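You operate a simulated robot arm through the tools that you are given. There is no shell and no other tool. Be economical: measure what you need, move in short steps, check, and stop when the job is done.

Carry out the task below with a simulated robot arm. There is one attempt and no reset: what you move stays moved.

## Task
Put the lid on the glass jar and pump the air out till the dimple turns green.
Fine: use the blue pump, then put it back where it stood; the jar stays standing where it is. Set down upright: blue hand pump.

It is judged by the outcome, as a careful person would: the job done as asked, and still so three seconds after it is handed in. It fails if anything else is knocked over, pushed out of place, dropped, spilled or broken. Lids that push on must go on centred and level and be pressed home; caps that screw on are set level and turned clockwise until they are tight.

## Robot
A 6-joint arm with a two-finger parallel gripper, fixed in place. Base frame: the origin is at the foot of the arm, x ahead of it, y to its left, z up. Lengths are in m, angles in degrees, forces in N, time in s.
With the tool pointing down near the work surface it reaches from about 0.36 to 0.82 m from the base axis. Its first joint turns from -166.0 to 166.0 degrees. Payload 3.91 kg.
The tool frame sits at the grasp point between the pads (the TCP): z along the fingers, y along the line on which they close. The tips reach 0.03 m beyond it. The gripper opens to 0.11 m. The fingers are 0.02 m wide and 0.01 m thick; the gripper's body (0.048 by 0.112 m) begins 0.055 m behind the TCP.
Orientation is that of the tool frame in the base frame, as a unit quaternion [w, x, y, z]. With the fingers straight down and closing along the base's y, the tool's x points along the base's -x, its y along +y and its z along -z.

## Interface
- The arm moves only by the tool jog_arm. Its argument "plan" is a list of rows, each an object (a shift or turn left out is 0, a gripper value left out holds the last) with "grip": the finger opening in m, from 0 to 0.11; "delta_pos": the shift along the tool's x, y, z in m, a list of three; "turn": the turn, a rotation vector about the tool's x, y, z in degrees, a list of three. In form: [{"grip": grip, "delta_pos": [x, y, z], "turn": [ax, ay, az]}, ...]. A call has 1 to 10 rows; each row shifts and turns the commanded pose from where the row before left it, along the tool's axes as they then stand. Each row takes 0.2 s and may step no farther than 0.05 m and 8.6 degrees from the row before; otherwise, or with a gripper value out of range, the whole call is refused. Where a pose cannot be reached the arm comes as near as it can. A force on the tool above 40 N (or 10 N above the force at the start of the call, whichever is more), or a blocked arm, ends the call early, and 0.2 s more pass. Each finger travels about 0.045 m/s and halts on what it meets, pressing with about 41 N; the grip force reading is that of the motor and also rises with nothing between the fingers. The clock runs only during rows and for 0.2 s after the last one: add rows that do not move to give the fingers time. The reply holds the time, the measured pose of the TCP, the force on the tool along the base axes, the opening and the grip force, in the units named above and with some noise, with the torque about the TCP (base axes, N m) and any sound that the robot's microphone picked up, and new pictures: "views" is both (left out), scene, wrist or none.
- Cameras (640 x 400 px; columns grow to the right, rows downward): "scene" is fixed at [0.2146, 0.647, 1.6144]; the picture's right is [-0.71, -0.71, 0.00], its down [-0.39, 0.39, -0.83] and it looks along [0.59, -0.59, -0.55] (base axes); focal length 339 px, centre (320, 200). "wrist" rides on the gripper at [0.077, 0.007, -0.114] in the tool frame; the picture's right is [-0.09, 1.00, 0.00], its down [-0.80, -0.07, -0.59] and it looks along [-0.59, -0.05, 0.80] (tool axes); focal length 270 px, centre (320, 200). There is no depth. A picture from a camera that has moved, and an enlarged one, comes with that camera's place and axes in the base frame and with its lens. The place of the scene camera against the robot may be out by one fixed shift of up to 0.012 m in any direction.
- move_column(by): slides the trunk up (or, below 0, down) by that many m; the arm rides with it, the base frame stays. It gives what a move gives, with no picture.
- enlarge(camera, box): a new picture of the part [left, top, right, bottom] of that camera's present view, enlarged. The clock stands still meanwhile.
- hand_in(): hands the job in; it is judged then, once.

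Go step by step. Nothing tells you positions but the pictures and the camera data: compare them with the known pose of the tool, close in by small moves and look again before you grip or let go. The budget is 120 turns and 200 pictures, counting those below and the enlarged ones. Unless the task says otherwise, let go and move clear before handing in, and close with one line.

The tools are called after "Call:" as a command line: name --argument value ..., lists and objects as JSON in quotes. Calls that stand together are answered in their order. jog_arm: Moves the arm, as the interface text tells. Its arguments: {"type":"object","properties":{"plan":{"type":"array"},"views":{"type":"string","enum":["both","scene","wrist","none"]}},"required":["plan"]} The other tools are called the same way: move_column (by) slides the trunk up or down; enlarge (camera, box) takes an enlarged picture of a part of a camera's view; hand_in () hands the job in.

At the start:

```text
clock: 0.0
tool_pos: [0.5776, -0.0287, 1.26]
tool_rot: [0.0, -0.001, 1.0, 0.001]
contact_force: [-1.1, 0.3, -0.2]
wrist_torque: [0.03, -0.01, -0.02]
grip_width: 0.11
grip_force: 0.0
trunk travel left (down, up): [-0.55, 0.06]
```

scene: 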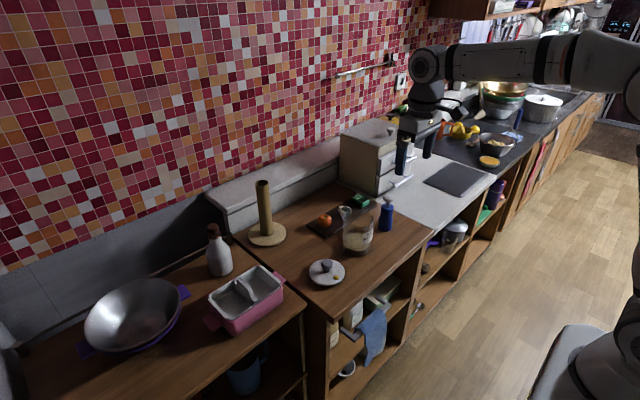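
wrist: 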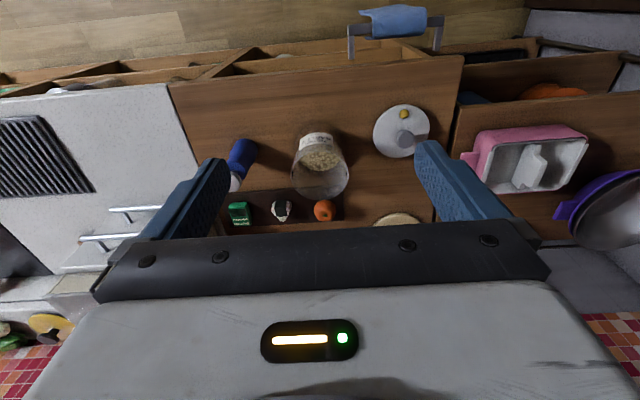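

I see the jar, a lid (white with a knob and a yellow dimple), and the blue pump on the wooden counter. I'll enlarge the view to measure them.

Call:
enlarge --camera "scene" --box '[290, 180, 430, 300]'

Call:
enlarge --camera "wrist" --box '[200, 90, 460, 240]'

```text
3.33 times, centred on (360, 240) of scene
camera zoom: at [0.2146, 0.647, 1.6144], right [-0.71, -0.71, 0.0], down [-0.39, 0.39, -0.83], along [0.59, -0.59, -0.55], focal length 1131 px, centre (187, 67)
```

zoom: 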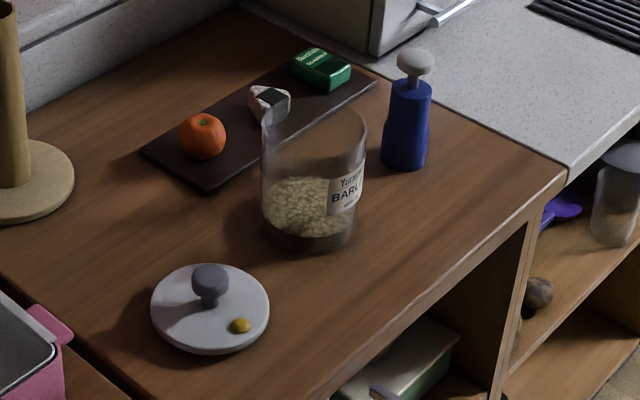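

```text
2.46 times, centred on (330, 165) of wrist
camera zoom: at [0.5011, -0.0211, 1.3757], right [0.09, 1.0, 0.0], down [0.8, -0.07, 0.59], along [0.59, -0.05, -0.8], focal length 665 px, centre (295, 286)
```

zoom: 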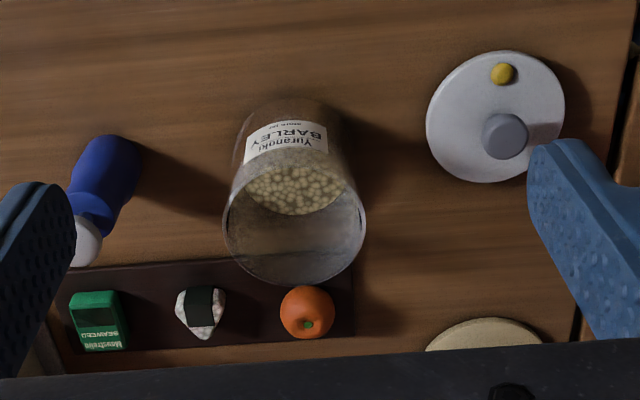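

I take the lid to be near (0.715, 0.118, 0.88), the jar rim near (0.733, -0.04, 0.98), and the pump near (0.72, -0.18). I'll move above the lid for a closer look.

Call:
jog_arm --plan '[{"delta_pos": [-0.0196, 0.0209, 0.03]}, {"delta_pos": [-0.0196, 0.0209, 0.03]}, {"delta_pos": [-0.0196, 0.0209, 0.03]}, {"delta_pos": [-0.0196, 0.0209, 0.03]}, {"delta_pos": [-0.0196, 0.0209, 0.03]}, {"delta_pos": [-0.0196, 0.0209, 0.03]}, {"delta_pos": [-0.0196, 0.0209, 0.03]}, {}]'

```text
clock: 1.8
tool_pos: [0.7155, 0.1191, 1.0503]
tool_rot: [0.0, 0.0, 1.0, -0.001]
contact_force: [0.6, 0.7, 0.5]
wrist_torque: [-0.02, 0.01, -0.01]
grip_width: 0.1099
grip_force: 0.0
trunk travel left (down, up): [-0.55, 0.06]
camera wrist: at [0.6381, 0.1256, 1.1652], right [0.09, 1.0, 0.0], down [0.8, -0.07, 0.59], along [0.59, -0.05, -0.8], focal length 270 px, centre (320, 200)
```

scene: 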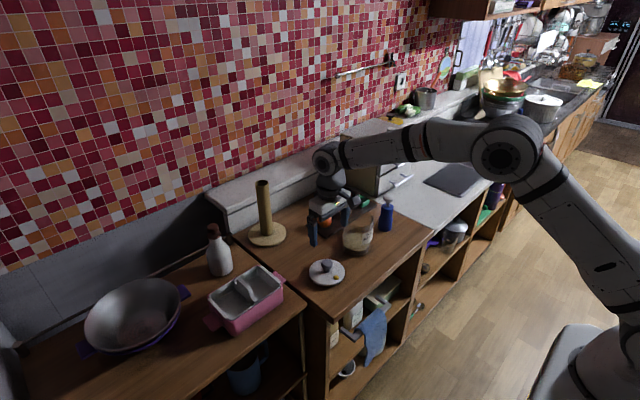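
wrist: 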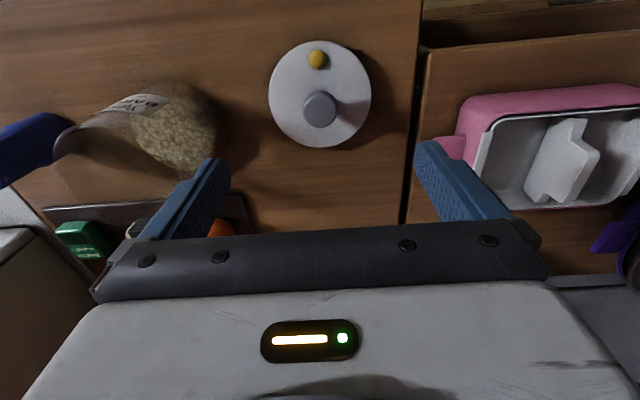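

Call:
enlarge --camera "wrist" --box '[250, 30, 390, 160]'

Call:
enlarge --camera "scene" --box '[295, 245, 365, 295]'

Call:
enlarge --camera "scene" --box '[340, 185, 420, 260]'

```text
3.08 times, centred on (320, 95) of wrist
camera zoom: at [0.6381, 0.1256, 1.1652], right [0.09, 1.0, 0.0], down [0.8, -0.07, 0.59], along [0.59, -0.05, -0.8], focal length 832 px, centre (320, 523)
```

zoom: 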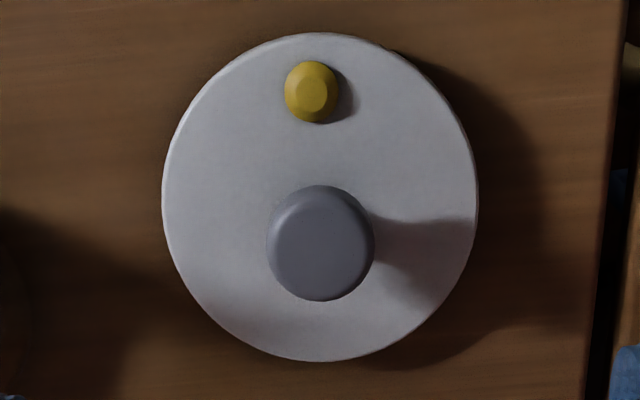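

```text
8.00 times, centred on (330, 270) of scene
camera zoom: at [0.2146, 0.647, 1.6144], right [-0.71, -0.71, 0.0], down [-0.39, 0.39, -0.83], along [0.59, -0.59, -0.55], focal length 2714 px, centre (240, -360)
```

zoom: 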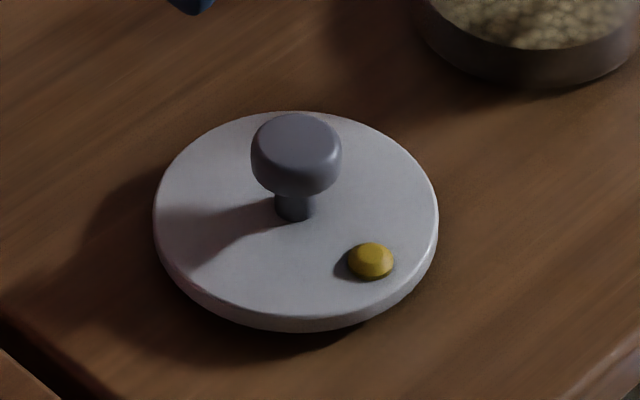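

```text
5.33 times, centred on (380, 222) of scene
camera zoom: at [0.2146, 0.647, 1.6144], right [-0.71, -0.71, 0.0], down [-0.39, 0.39, -0.83], along [0.59, -0.59, -0.55], focal length 1810 px, centre (0, 80)
```

zoom: 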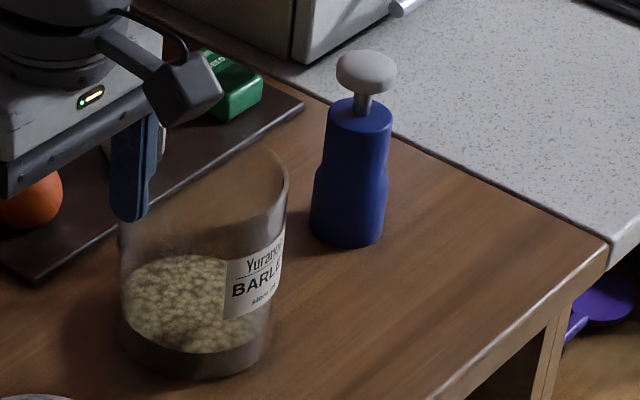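

The lid's knob is at about (0.713, 0.119) with its top near z 0.925. I'll descend partway with the fingers narrowed and check.

Call:
jog_arm --plan '[{"grip": 0.07, "delta_pos": [0.0015, 0, 0.03]}, {"delta_pos": [0, 0, 0.03]}, {"delta_pos": [0, 0, 0.03]}, {}]'

```text
clock: 2.8
tool_pos: [0.7139, 0.1177, 0.9612]
tool_rot: [0.0, 0.001, 1.0, 0.0]
contact_force: [-0.2, -0.2, 0.4]
wrist_torque: [-0.01, -0.01, 0.0]
grip_width: 0.0699
grip_force: 0.1
trunk travel left (down, up): [-0.55, 0.06]
camera wrist: at [0.6363, 0.1253, 1.0752], right [0.09, 1.0, 0.0], down [0.8, -0.07, 0.59], along [0.59, -0.05, -0.8], focal length 270 px, centre (320, 200)
```

scene: 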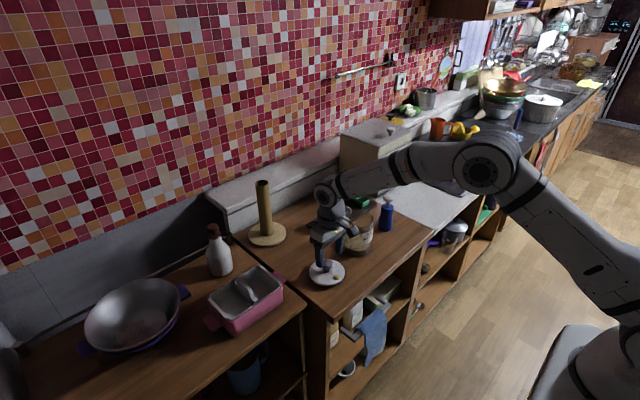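
wrist: 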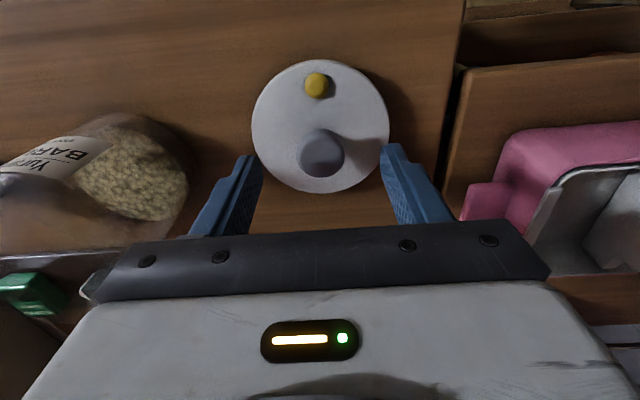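

Call:
jog_arm --plan '[{"delta_pos": [0.002, 0.0015, 0.02]}, {"delta_pos": [0, 0, 0.021]}, {}]'

```text
clock: 3.6
tool_pos: [0.7124, 0.1198, 0.919]
tool_rot: [0.0, 0.001, 1.0, 0.001]
contact_force: [0.1, 0.0, -0.5]
wrist_torque: [0.01, 0.01, -0.01]
grip_width: 0.0701
grip_force: 0.0
trunk travel left (down, up): [-0.55, 0.06]
camera wrist: at [0.635, 0.1273, 1.0343], right [0.09, 1.0, 0.0], down [0.8, -0.07, 0.59], along [0.59, -0.05, -0.8], focal length 270 px, centre (320, 200)
```

scene: 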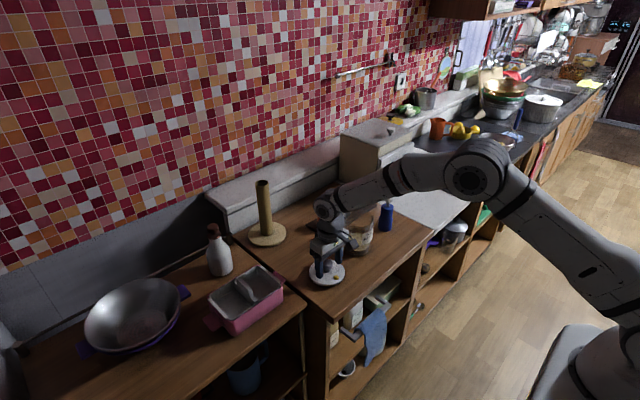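
wrist: 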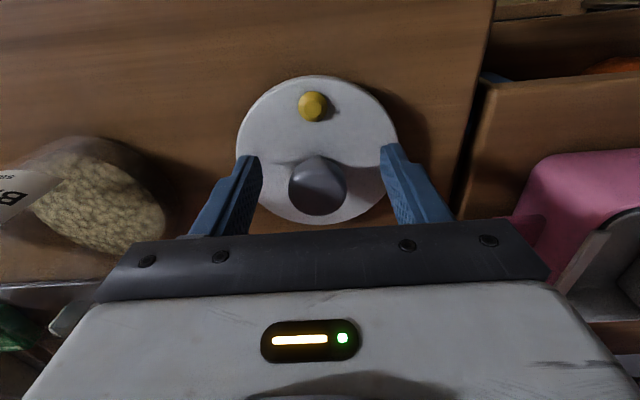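

Comparing three wrist views, the knob head is nearer (0.721, 0.120, 0.90), a bit lower and farther out than I took it. I'll adjust before gripping.

Call:
jog_arm --plan '[{"delta_pos": [-0.0085, 0, 0]}, {"delta_pos": [0, 0, 0.014]}, {}]' --views "none"

Call:
enlarge --camera "wrist" --box '[200, 60, 440, 240]'

Call:
enlarge --camera "scene" --box '[295, 235, 365, 295]'

```text
clock: 4.4
tool_pos: [0.7214, 0.1196, 0.907]
tool_rot: [0.002, 0.0, 1.0, 0.0]
contact_force: [1.6, 0.0, 9.2]
wrist_torque: [0.01, -0.01, 0.02]
grip_width: 0.0699
grip_force: 0.0
trunk travel left (down, up): [-0.55, 0.06]
```

```text
2.22 times, centred on (320, 150) of wrist
camera zoom: at [0.6433, 0.1268, 1.0217], right [0.09, 1.0, 0.0], down [0.8, -0.07, 0.6], along [0.59, -0.05, -0.8], focal length 601 px, centre (320, 311)
```

zoom: 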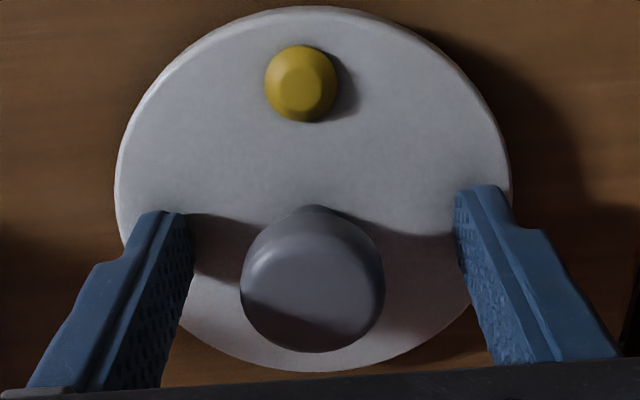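

```text
6.67 times, centred on (330, 265) of scene
camera zoom: at [0.2146, 0.647, 1.6144], right [-0.71, -0.71, 0.0], down [-0.39, 0.39, -0.83], along [0.59, -0.59, -0.55], focal length 2262 px, centre (253, -233)
```

zoom: 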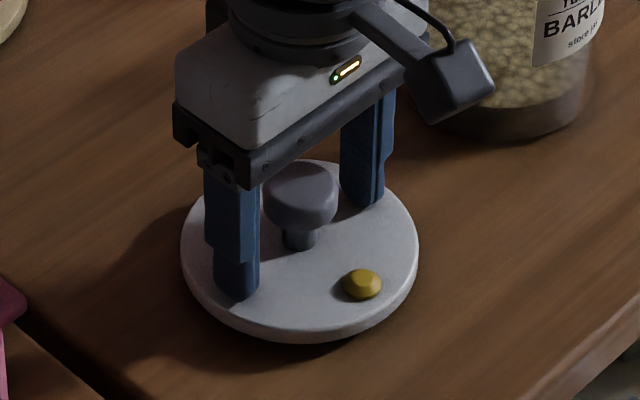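

The tips touched the lid top, so it lies at z 0.877 and the knob is at x≈0.714. I'll back up slightly, correct, and close.

Call:
jog_arm --plan '[{"delta_pos": [0, 0, -0.01]}, {"delta_pos": [0.007, 0, 0]}, {"grip": 0.02}, {}, {}, {}, {}]' --views "none"

Call:
enlarge --camera "wrist" --box '[200, 60, 440, 240]'

Call:
enlarge --camera "scene" --box '[295, 235, 365, 295]'

```text
clock: 6.0
tool_pos: [0.7145, 0.1191, 0.915]
tool_rot: [0.0, 0.0, 1.0, 0.0]
contact_force: [-0.2, 0.8, -0.3]
wrist_torque: [-0.01, 0.04, 0.04]
grip_width: 0.0327
grip_force: 40.7
trunk travel left (down, up): [-0.55, 0.06]
```

```text
2.22 times, centred on (320, 150) of wrist
camera zoom: at [0.6365, 0.1268, 1.0304], right [0.09, 1.0, 0.0], down [0.8, -0.07, 0.59], along [0.59, -0.05, -0.8], focal length 601 px, centre (320, 311)
```

zoom: 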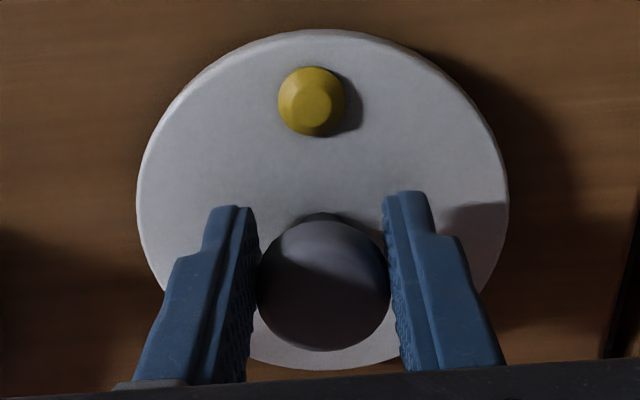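

```text
6.67 times, centred on (330, 265) of scene
camera zoom: at [0.2146, 0.647, 1.6144], right [-0.71, -0.71, 0.0], down [-0.39, 0.39, -0.83], along [0.59, -0.59, -0.55], focal length 2262 px, centre (253, -233)
```

zoom: 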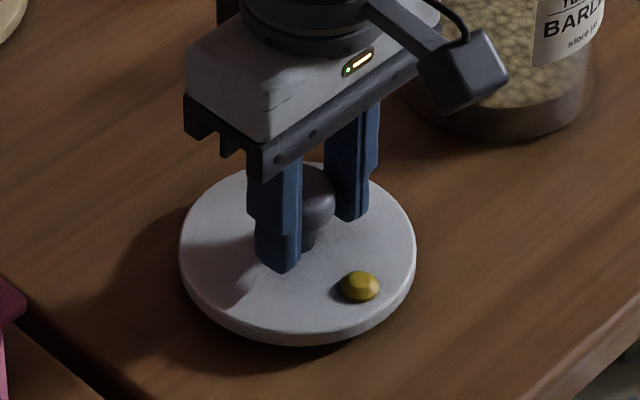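

The knob centre works out to be ~6 mm beyond the TCP in x. I'll open slightly, recentre, regrip and lift the lid clear of the jar height.

Call:
jog_arm --plan '[{"grip": 0.05}, {}, {"delta_pos": [-0.006, 0.0005, 0.003]}, {"grip": 0.02}, {}, {}, {}]' --views "none"

Call:
enlarge --camera "wrist" --box '[200, 60, 440, 240]'

```text
clock: 7.6
tool_pos: [0.7196, 0.1182, 0.9127]
tool_rot: [0.0, 0.0, 1.0, 0.0]
contact_force: [-0.5, -0.5, 0.1]
wrist_torque: [-0.02, -0.02, 0.01]
grip_width: 0.0327
grip_force: 40.6
trunk travel left (down, up): [-0.55, 0.06]
```

```text
2.22 times, centred on (320, 150) of wrist
camera zoom: at [0.6422, 0.1272, 1.0276], right [0.09, 1.0, 0.0], down [0.8, -0.07, 0.59], along [0.59, -0.05, -0.8], focal length 601 px, centre (320, 311)
```

zoom: 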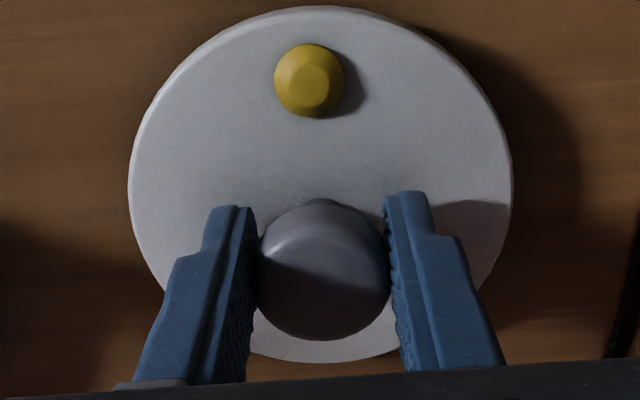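

Call:
jog_arm --plan '[{"delta_pos": [0, 0, -0.03]}, {"delta_pos": [0, 0, -0.04]}, {"delta_pos": [0, 0, -0.045]}, {"delta_pos": [0, 0, -0.045]}, {}]'

```text
clock: 8.8
tool_pos: [0.7194, 0.1183, 1.0715]
tool_rot: [-0.001, -0.001, 1.0, 0.0]
contact_force: [-0.2, 0.4, -0.4]
wrist_torque: [0.02, -0.01, -0.03]
grip_width: 0.0329
grip_force: 41.1
trunk travel left (down, up): [-0.55, 0.06]
camera wrist: at [0.6426, 0.1265, 1.1867], right [0.09, 1.0, 0.0], down [0.8, -0.07, 0.59], along [0.59, -0.05, -0.8], focal length 270 px, centre (320, 200)
```

scene: 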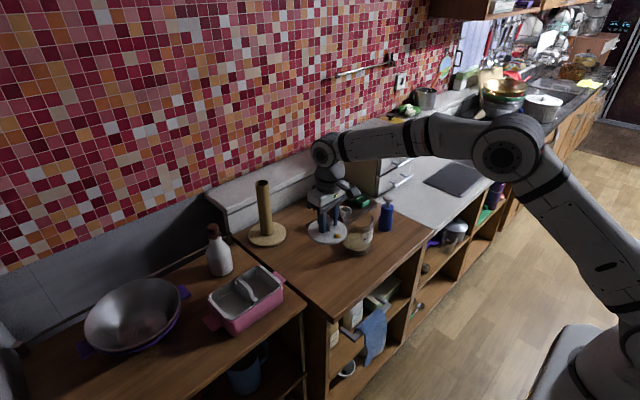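
wrist: 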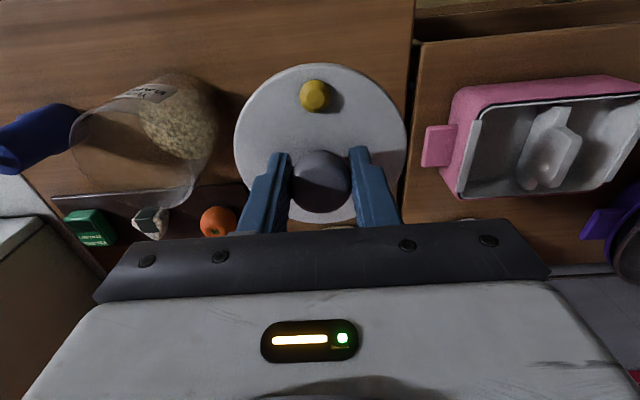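

Call:
enlarge --camera "wrist" --box '[40, 50, 250, 240]'

Call:
enlarge --camera "scene" --box '[300, 180, 420, 270]'

```text
2.11 times, centred on (145, 145) of wrist
camera zoom: at [0.6426, 0.1265, 1.1867], right [0.09, 1.0, 0.0], down [0.8, -0.07, 0.59], along [0.59, -0.05, -0.8], focal length 569 px, centre (688, 316)
```

zoom: 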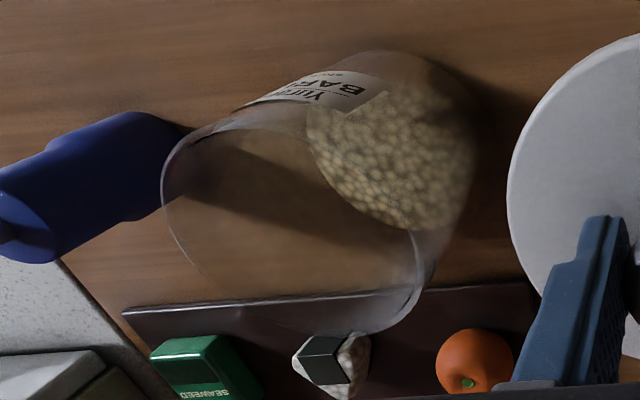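

```text
4.44 times, centred on (360, 225) of scene
camera zoom: at [0.2146, 0.647, 1.6144], right [-0.71, -0.71, 0.0], down [-0.39, 0.39, -0.83], along [0.59, -0.59, -0.55], focal length 1508 px, centre (142, 89)
```

zoom: 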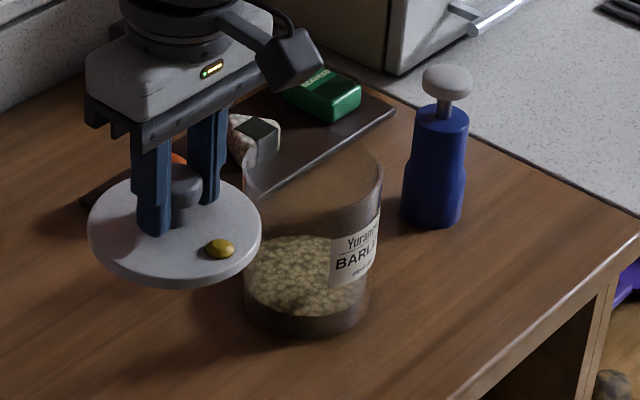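

The lid is held level; the jar's rim centre is about (0.744, -0.044), rim z≈0.97. I'll carry the lid over it, keeping height, and compare in both views.

Call:
jog_arm --plan '[{"delta_pos": [-0.006, -0.041, 0]}, {"delta_pos": [-0.006, -0.041, 0]}, {"delta_pos": [-0.006, -0.041, 0]}, {"delta_pos": [-0.006, -0.04, 0]}, {"delta_pos": [0, 0, 0.02]}, {}]'

Call:
enlarge --camera "scene" --box '[310, 170, 420, 270]'

Call:
enlarge --camera "wrist" --box '[200, 20, 440, 240]'

```text
clock: 10.2
tool_pos: [0.7431, -0.0447, 1.0529]
tool_rot: [0.001, -0.001, 1.0, 0.0]
contact_force: [-0.1, -0.6, -0.4]
wrist_torque: [0.01, -0.02, 0.03]
grip_width: 0.0326
grip_force: 40.4
trunk travel left (down, up): [-0.55, 0.06]
camera wrist: at [0.6662, -0.0361, 1.1682], right [0.09, 1.0, 0.0], down [0.8, -0.07, 0.59], along [0.59, -0.05, -0.8], focal length 270 px, centre (320, 200)
```

scene: 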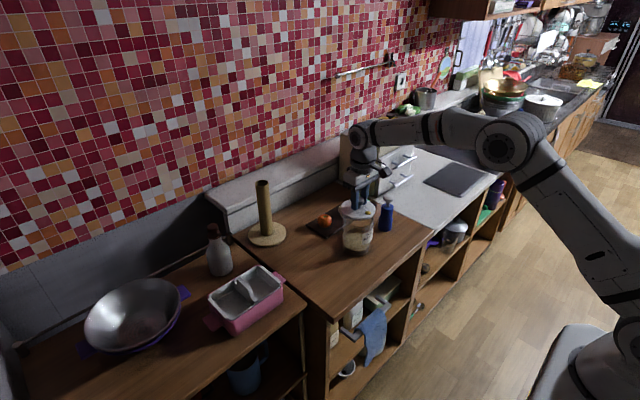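
wrist: 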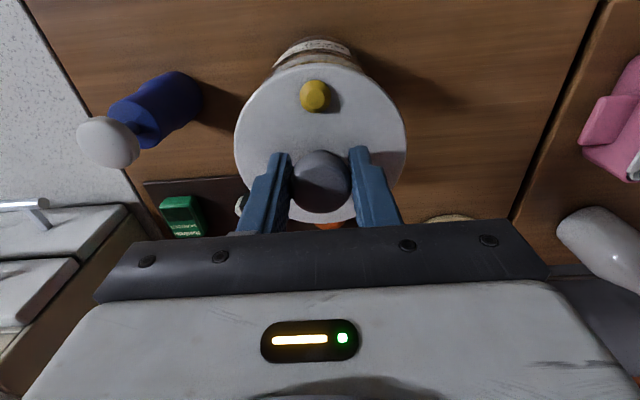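

```text
4.00 times, centred on (365, 220) of scene
camera zoom: at [0.2146, 0.647, 1.6144], right [-0.71, -0.71, 0.0], down [-0.39, 0.39, -0.83], along [0.59, -0.59, -0.55], focal length 1357 px, centre (140, 120)
```

zoom: 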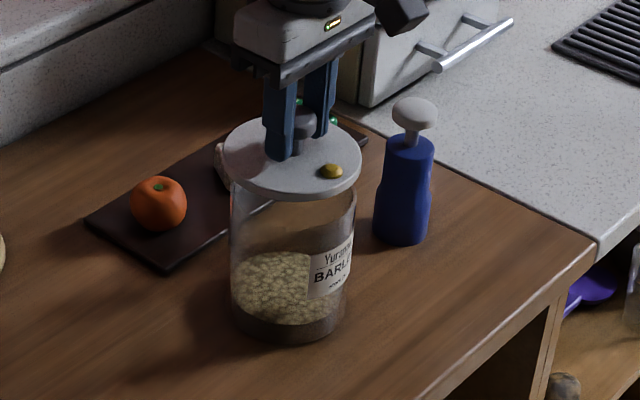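

```text
1.82 times, centred on (320, 130) of wrist
camera zoom: at [0.6662, -0.0361, 1.1682], right [0.09, 1.0, 0.0], down [0.8, -0.07, 0.59], along [0.59, -0.05, -0.8], focal length 491 px, centre (320, 327)
```

zoom: 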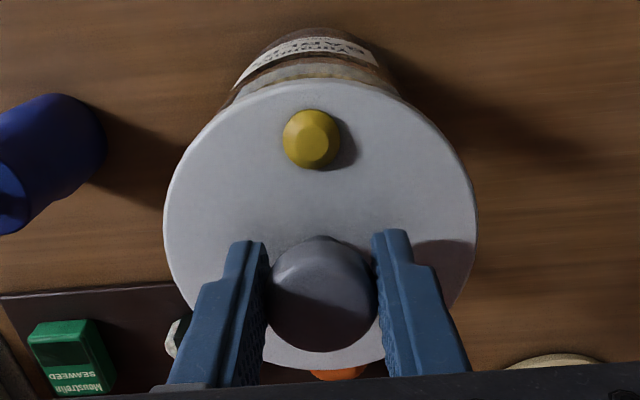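

The jar axis seems ~3 mm toward -y and ~2 mm toward -x of the lid. I'll adjust and lower closer to verify.

Call:
jog_arm --plan '[{"delta_pos": [0.002, -0.003, 0.01]}, {"delta_pos": [0, 0, 0.01]}, {}]' --views "none"

Call:
enlarge --camera "scene" --box '[330, 190, 390, 260]'

Call:
enlarge --camera "wrist" --box '[210, 20, 430, 140]'

```text
clock: 11.0
tool_pos: [0.7422, -0.0466, 1.034]
tool_rot: [0.001, 0.0, 1.0, 0.001]
contact_force: [0.8, 0.3, 0.3]
wrist_torque: [-0.01, -0.02, 0.0]
grip_width: 0.0328
grip_force: 40.9
trunk travel left (down, up): [-0.55, 0.06]
```

```text
5.71 times, centred on (360, 225) of scene
camera zoom: at [0.2146, 0.647, 1.6144], right [-0.71, -0.71, 0.0], down [-0.39, 0.39, -0.83], along [0.59, -0.59, -0.55], focal length 1939 px, centre (91, 57)
```

zoom: 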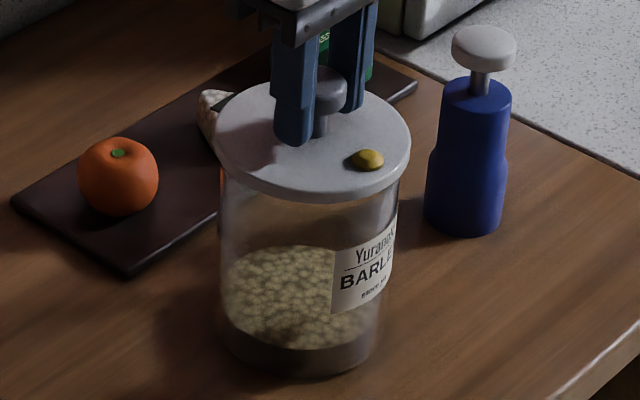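

```text
2.91 times, centred on (320, 80) of wrist
camera zoom: at [0.6643, -0.0389, 1.148], right [0.09, 1.0, 0.0], down [0.8, -0.07, 0.59], along [0.59, -0.05, -0.8], focal length 786 px, centre (320, 549)
```

zoom: 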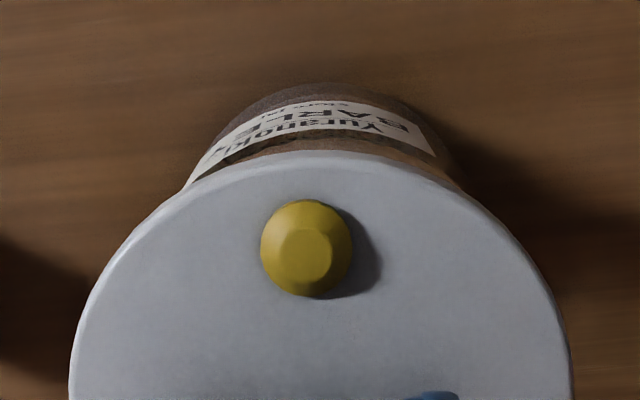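

Lid and jar line up within ~1 mm in both views. Lowering gently to contact.

Call:
jog_arm --plan '[{"delta_pos": [0, 0, 0.004]}, {"delta_pos": [0, 0, 0.004]}, {"delta_pos": [0, 0, 0.004]}, {}]' --views "none"

Call:
enlarge --camera "scene" --box '[330, 190, 390, 260]'

```text
clock: 12.0
tool_pos: [0.7426, -0.0464, 1.0252]
tool_rot: [0.004, 0.0, 1.0, -0.001]
contact_force: [4.7, 2.5, 27.5]
wrist_torque: [-0.21, 0.33, 0.0]
grip_width: 0.0328
grip_force: 40.3
trunk travel left (down, up): [-0.55, 0.06]
```

```text
5.71 times, centred on (360, 225) of scene
camera zoom: at [0.2146, 0.647, 1.6144], right [-0.71, -0.71, 0.0], down [-0.39, 0.39, -0.83], along [0.59, -0.59, -0.55], focal length 1939 px, centre (91, 57)
```

zoom: 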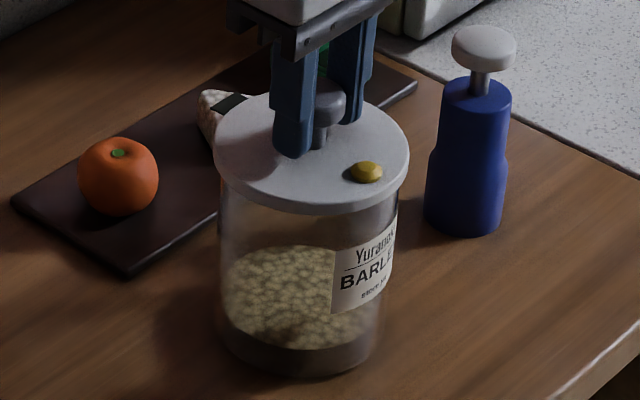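

Contact at z 1.025 with the load on the -x,-y side, and lateral force pushing +x,+y, so I'll unload and shift ~2 mm that way.

Call:
jog_arm --plan '[{"delta_pos": [0, 0, -0.007]}, {"delta_pos": [-0.0015, 0.001, 0]}, {"delta_pos": [0, 0, 0.004]}, {"delta_pos": [0, 0, 0.003]}, {}]' --views "none"

```text
clock: 13.2
tool_pos: [0.7409, -0.0455, 1.0262]
tool_rot: [0.003, -0.001, 1.0, -0.001]
contact_force: [-1.8, -2.4, 29.3]
wrist_torque: [-0.24, 0.16, 0.03]
grip_width: 0.0326
grip_force: 40.8
trunk travel left (down, up): [-0.55, 0.06]
```

Call:
jog_arm --plan '[{"delta_pos": [0, 0, 0.002]}, {"delta_pos": [0, 0, 0.002]}, {}]' --views "none"

Call:
enlarge --camera "scene" --box '[340, 195, 385, 230]'

Call:
enlarge --camera "wrist" --box '[210, 20, 430, 220]'

```text
clock: 14.0
tool_pos: [0.7414, -0.0464, 1.0192]
tool_rot: [0.003, 0.001, 1.0, 0.001]
contact_force: [3.1, -2.4, 32.1]
wrist_torque: [-0.34, -0.21, 0.02]
grip_width: 0.0327
grip_force: 41.0
trunk travel left (down, up): [-0.55, 0.06]
```

```text
11.43 times, centred on (362, 212) of scene
camera zoom: at [0.2146, 0.647, 1.6144], right [-0.71, -0.71, 0.0], down [-0.39, 0.39, -0.83], along [0.59, -0.59, -0.55], focal length 3878 px, centre (-166, 57)
```

zoom: 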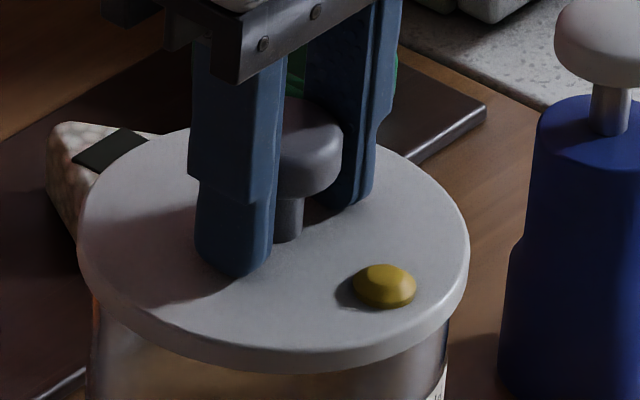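

```text
2.00 times, centred on (320, 120) of wrist
camera zoom: at [0.6635, -0.0382, 1.1347], right [0.09, 1.0, 0.0], down [0.8, -0.07, 0.6], along [0.6, -0.05, -0.8], focal length 541 px, centre (320, 360)
```

zoom: 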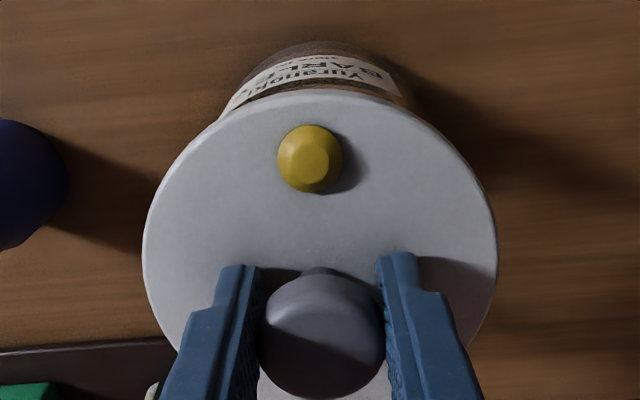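

The lid popped down ~7 mm. I'll press further to confirm it is home.

Call:
jog_arm --plan '[{"delta_pos": [0, 0, 0.002]}, {"delta_pos": [0, 0, 0.002]}, {"delta_pos": [0, 0, 0.002]}, {}]' --views "none"

```text
clock: 14.6
tool_pos: [0.7424, -0.0466, 1.0196]
tool_rot: [0.004, 0.0, 1.0, -0.001]
contact_force: [-7.3, 1.4, 15.2]
wrist_torque: [-0.11, 1.15, 0.03]
grip_width: 0.0328
grip_force: 40.9
trunk travel left (down, up): [-0.55, 0.06]
stopped in row 2: the force on the tool passed its limit at 44 N (the readings are from after the stop); the commanded pose is now the measured one
```

It is stiff at 44 N, so seems home. Releasing and rising to inspect.

Call:
jog_arm --plan '[{"delta_pos": [0, 0, -0.001]}, {"grip": 0.06}, {}, {}, {"delta_pos": [0, 0, -0.03]}, {"delta_pos": [0, 0, -0.04]}, {"delta_pos": [0.02, 0, -0.04]}, {}]' --views "none"

Call:
enlarge --camera "scene" --box '[335, 190, 405, 255]'

Call:
enlarge --camera "wrist" --box '[60, 20, 440, 240]'

```text
clock: 16.4
tool_pos: [0.7252, -0.0446, 1.1291]
tool_rot: [0.001, 0.0, 1.0, 0.0]
contact_force: [0.2, 0.0, 0.2]
wrist_torque: [-0.01, 0.02, 0.02]
grip_width: 0.0599
grip_force: 0.0
trunk travel left (down, up): [-0.55, 0.06]
```

```text
6.15 times, centred on (370, 222) of scene
camera zoom: at [0.2146, 0.647, 1.6144], right [-0.71, -0.71, 0.0], down [-0.39, 0.39, -0.83], along [0.59, -0.59, -0.55], focal length 2088 px, centre (12, 62)
```

zoom: 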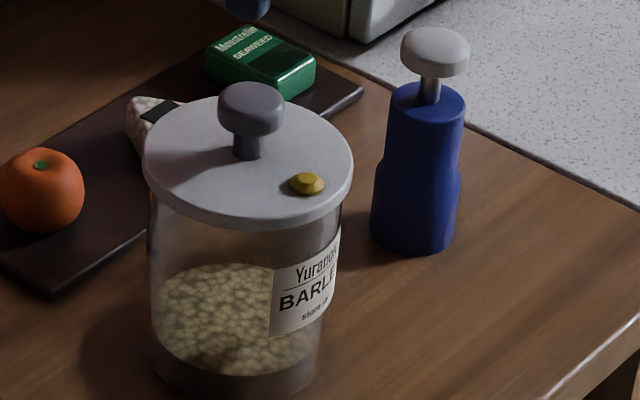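

```text
1.68 times, centred on (250, 130) of wrist
camera zoom: at [0.6473, -0.0374, 1.2428], right [0.09, 1.0, 0.0], down [0.8, -0.07, 0.6], along [0.6, -0.05, -0.8], focal length 455 px, centre (438, 318)
```

zoom: 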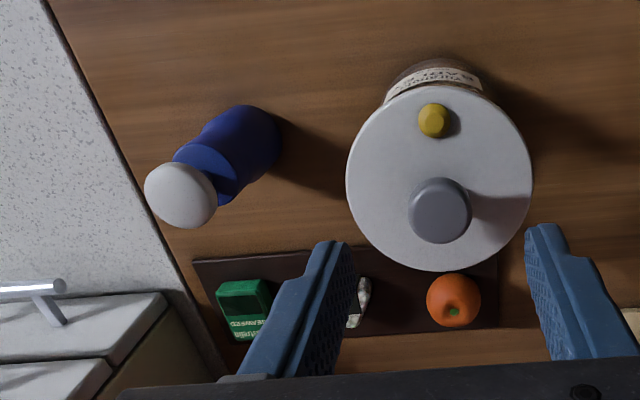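

The lid sits level and centred. Pump handle is about (0.727, -0.183, top ~1.01). Moving above it.

Call:
jog_arm --plan '[{"grip": 0.08, "delta_pos": [0, -0.046, 0]}, {"delta_pos": [0, -0.046, 0]}, {"delta_pos": [-0.002, -0.046, 0]}, {}]'

Call:
enlarge --camera "wrist" --box '[220, 50, 420, 220]'

```text
clock: 17.4
tool_pos: [0.7278, -0.1823, 1.1293]
tool_rot: [0.003, 0.001, 1.0, 0.0]
contact_force: [0.4, -0.4, -0.2]
wrist_torque: [-0.01, 0.01, 0.01]
grip_width: 0.08
grip_force: 0.1
trunk travel left (down, up): [-0.55, 0.06]
camera wrist: at [0.6482, -0.1751, 1.2433], right [0.09, 1.0, 0.0], down [0.8, -0.07, 0.6], along [0.6, -0.05, -0.8], focal length 270 px, centre (320, 200)
```

scene: 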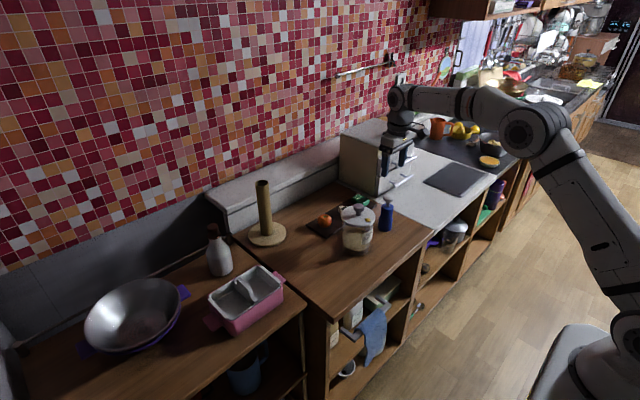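
wrist: 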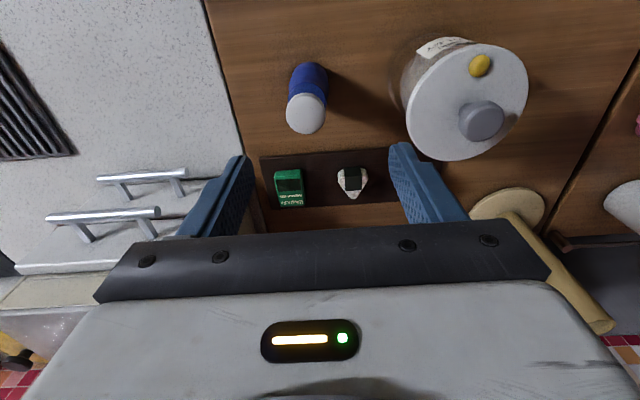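

```text
2.35 times, centred on (320, 135) of wrist
camera zoom: at [0.6482, -0.1751, 1.2433], right [0.09, 1.0, 0.0], down [0.8, -0.07, 0.6], along [0.6, -0.05, -0.8], focal length 636 px, centre (320, 353)
```

zoom: 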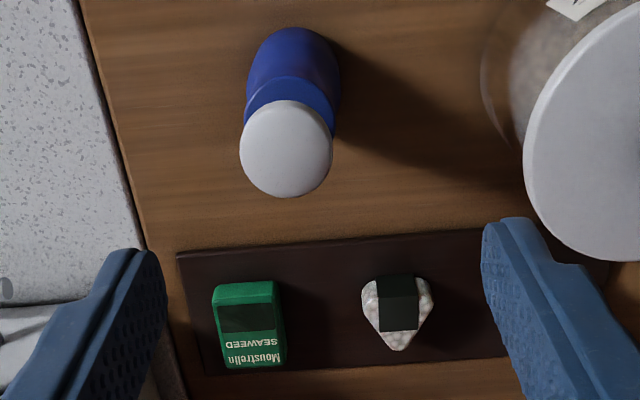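

The straight-down view puts the pump at about (0.734, -0.194), handle top ~0.99. I'll align and descend partway, then look again.

Call:
jog_arm --plan '[{"delta_pos": [-0.006, -0.012, 0.03]}, {"delta_pos": [0, 0, 0.035]}, {"delta_pos": [0, 0, 0.03]}, {}]'

Call:
enlarge --camera "wrist" --box '[220, 50, 420, 220]'

Call:
enlarge --camera "scene" --box '[345, 175, 425, 245]'

```text
clock: 18.4
tool_pos: [0.7313, -0.1949, 1.0338]
tool_rot: [0.003, 0.0, 1.0, 0.0]
contact_force: [0.3, 0.2, -0.8]
wrist_torque: [0.0, 0.0, -0.03]
grip_width: 0.0797
grip_force: 0.1
trunk travel left (down, up): [-0.55, 0.06]
camera wrist: at [0.6534, -0.1878, 1.1477], right [0.09, 1.0, 0.0], down [0.8, -0.07, 0.6], along [0.6, -0.05, -0.8], focal length 270 px, centre (320, 200)
```

scene: 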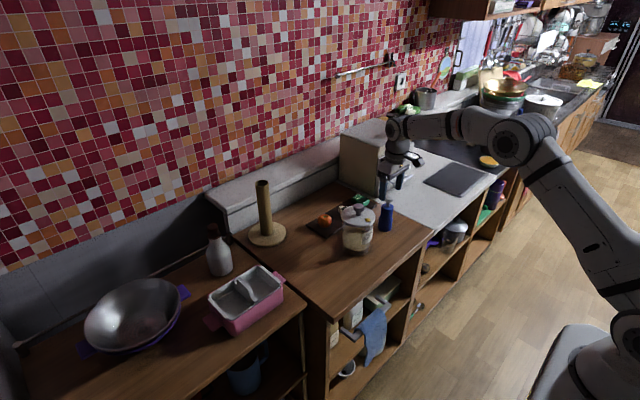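
wrist: 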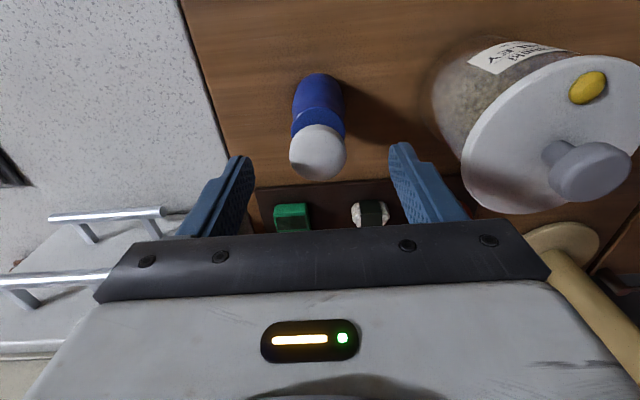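

```text
2.35 times, centred on (320, 135) of wrist
camera zoom: at [0.6534, -0.1878, 1.1477], right [0.09, 1.0, 0.0], down [0.8, -0.07, 0.6], along [0.6, -0.05, -0.8], focal length 636 px, centre (320, 353)
```

zoom: 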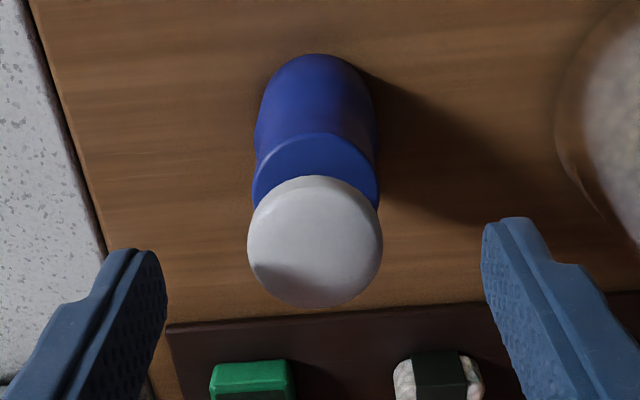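

```text
5.71 times, centred on (385, 210) of scene
camera zoom: at [0.2146, 0.647, 1.6144], right [-0.71, -0.71, 0.0], down [-0.39, 0.39, -0.83], along [0.59, -0.59, -0.55], focal length 1939 px, centre (-51, 143)
```

zoom: 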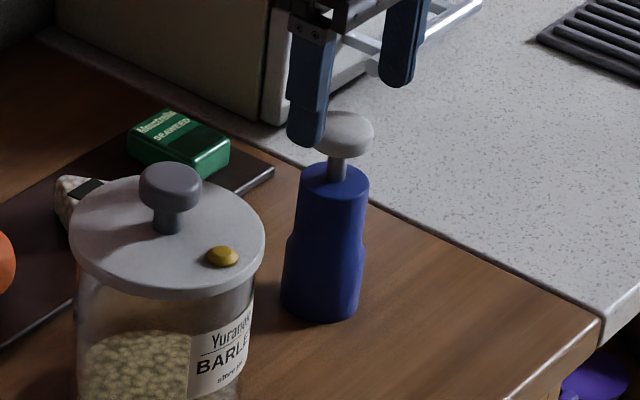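

Call:
jog_arm --plan '[{"delta_pos": [-0.004, -0.001, 0.025]}, {"delta_pos": [0, 0, 0.03]}, {"delta_pos": [0, 0, 0.026]}, {}]' --views "none"

Call:
enlarge --camera "wrist" --box '[220, 50, 420, 240]'

Call:
enlarge --camera "scene" --box '[345, 175, 425, 245]'

```text
clock: 19.4
tool_pos: [0.7364, -0.1963, 0.9521]
tool_rot: [0.003, 0.0, 1.0, 0.0]
contact_force: [-0.7, -0.4, 0.1]
wrist_torque: [0.01, -0.01, 0.0]
grip_width: 0.0804
grip_force: 0.0
trunk travel left (down, up): [-0.55, 0.06]
```

```text
2.11 times, centred on (320, 145) of wrist
camera zoom: at [0.6586, -0.189, 1.0669], right [0.09, 1.0, 0.0], down [0.8, -0.07, 0.6], along [0.6, -0.05, -0.8], focal length 569 px, centre (320, 316)
```

zoom: 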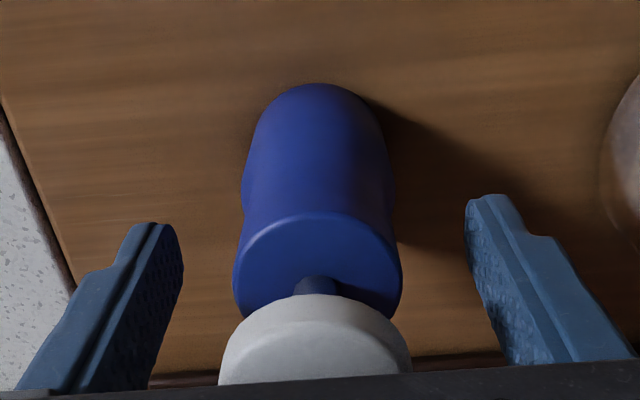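

```text
5.71 times, centred on (385, 210) of scene
camera zoom: at [0.2146, 0.647, 1.6144], right [-0.71, -0.71, 0.0], down [-0.39, 0.39, -0.83], along [0.59, -0.59, -0.55], focal length 1939 px, centre (-51, 143)
```

zoom: 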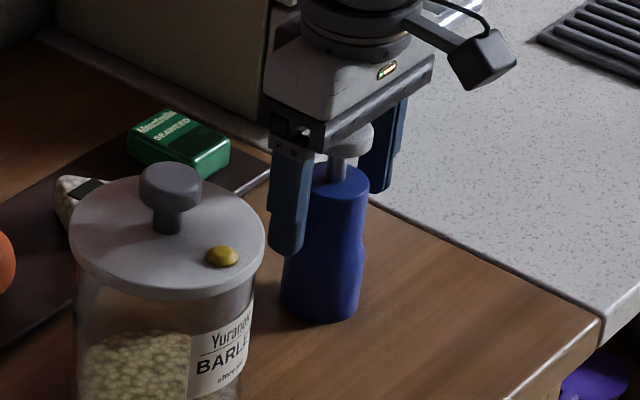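

Call:
jog_arm --plan '[{"delta_pos": [0.003, 0, 0.005]}, {"delta_pos": [0, 0, 0.005]}, {"grip": 0.03}, {}, {}, {}, {}, {}]' --views "none"

Call:
enlarge --camera "wrist" --box '[220, 50, 420, 240]'

Call:
enlarge --camera "scene" --box '[345, 175, 425, 245]'

```text
clock: 21.2
tool_pos: [0.7346, -0.1972, 0.943]
tool_rot: [0.003, 0.001, 1.0, 0.001]
contact_force: [0.1, 0.2, 0.6]
wrist_torque: [0.01, 0.01, 0.0]
grip_width: 0.0433
grip_force: 41.2
trunk travel left (down, up): [-0.55, 0.06]
```

```text
2.11 times, centred on (320, 145) of wrist
camera zoom: at [0.6558, -0.1891, 1.0572], right [0.09, 1.0, 0.0], down [0.8, -0.07, 0.6], along [0.6, -0.05, -0.8], focal length 569 px, centre (320, 316)
```

zoom: 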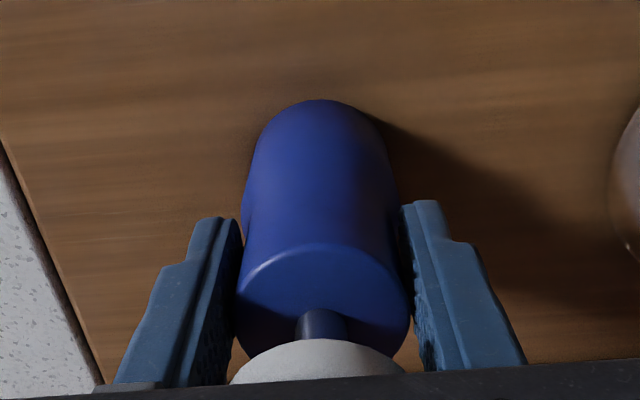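

```text
5.71 times, centred on (385, 210) of scene
camera zoom: at [0.2146, 0.647, 1.6144], right [-0.71, -0.71, 0.0], down [-0.39, 0.39, -0.83], along [0.59, -0.59, -0.55], focal length 1939 px, centre (-51, 143)
```

zoom: 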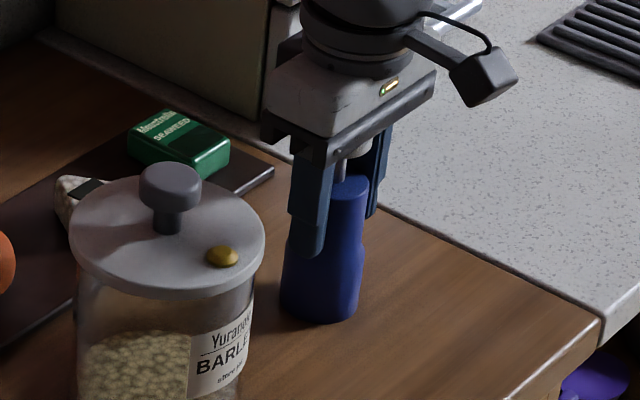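

Pump body is gripped (0.043 m neck). I note its spot: TCP (0.7346, -0.1972, 0.943). Lifting it straight up, then over the jar.

Call:
jog_arm --plan '[{"delta_pos": [0, 0, -0.02]}, {"delta_pos": [0, 0, -0.045]}, {"delta_pos": [0, 0, -0.045]}, {"delta_pos": [0, 0, -0.045]}, {"delta_pos": [0, 0, -0.045]}, {}]'

Call:
enlarge --camera "scene" --box '[335, 130, 445, 260]'

Call:
enlarge --camera "wrist" --box '[220, 50, 580, 240]'

```text
clock: 22.6
tool_pos: [0.7335, -0.1947, 1.1414]
tool_rot: [0.004, 0.0, 1.0, 0.0]
contact_force: [0.3, -1.3, -1.4]
wrist_torque: [0.01, 0.0, 0.02]
grip_width: 0.0433
grip_force: 40.9
trunk travel left (down, up): [-0.55, 0.06]
camera wrist: at [0.6549, -0.1879, 1.2566], right [0.09, 1.0, 0.0], down [0.8, -0.07, 0.6], along [0.6, -0.05, -0.8], focal length 270 px, centre (320, 200)
```

scene: 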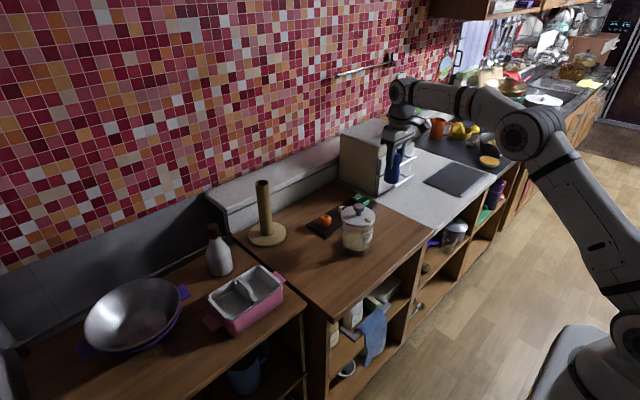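
wrist: 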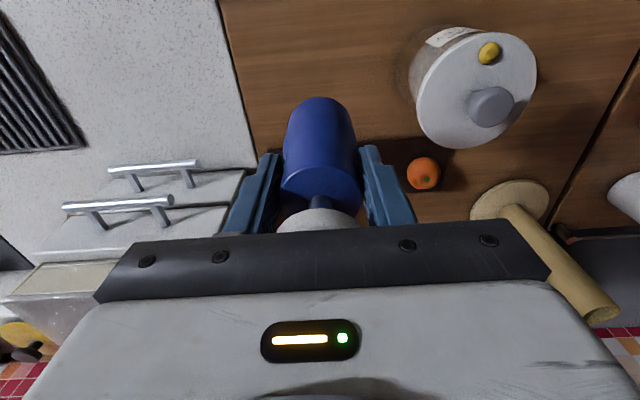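

```text
3.08 times, centred on (390, 195) of scene
camera zoom: at [0.2146, 0.647, 1.6144], right [-0.71, -0.71, 0.0], down [-0.39, 0.39, -0.83], along [0.59, -0.59, -0.55], focal length 1044 px, centre (105, 215)
```

zoom: 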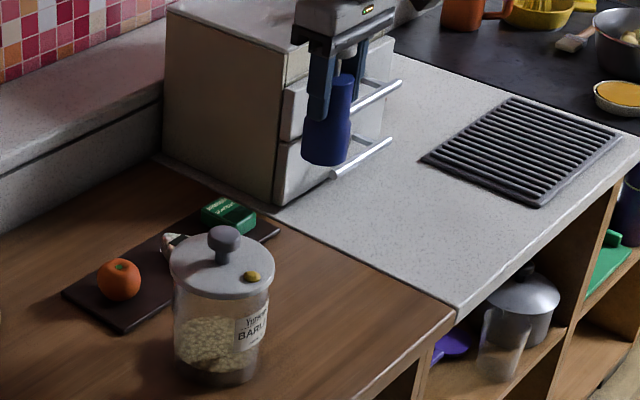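

```text
1.78 times, centred on (400, 145) of wrist
camera zoom: at [0.6549, -0.1879, 1.2566], right [0.09, 1.0, 0.0], down [0.8, -0.07, 0.6], along [0.6, -0.05, -0.8], focal length 480 px, centre (178, 298)
```

zoom: 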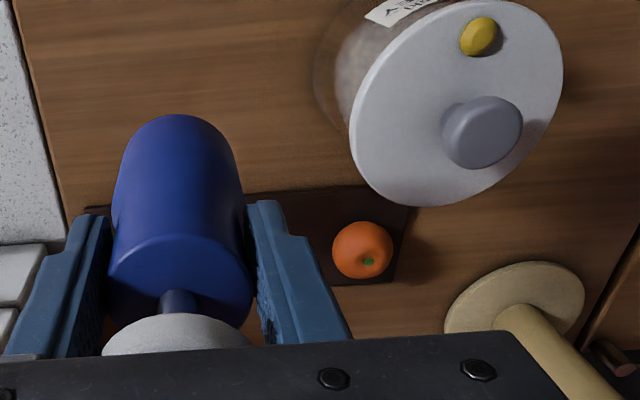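

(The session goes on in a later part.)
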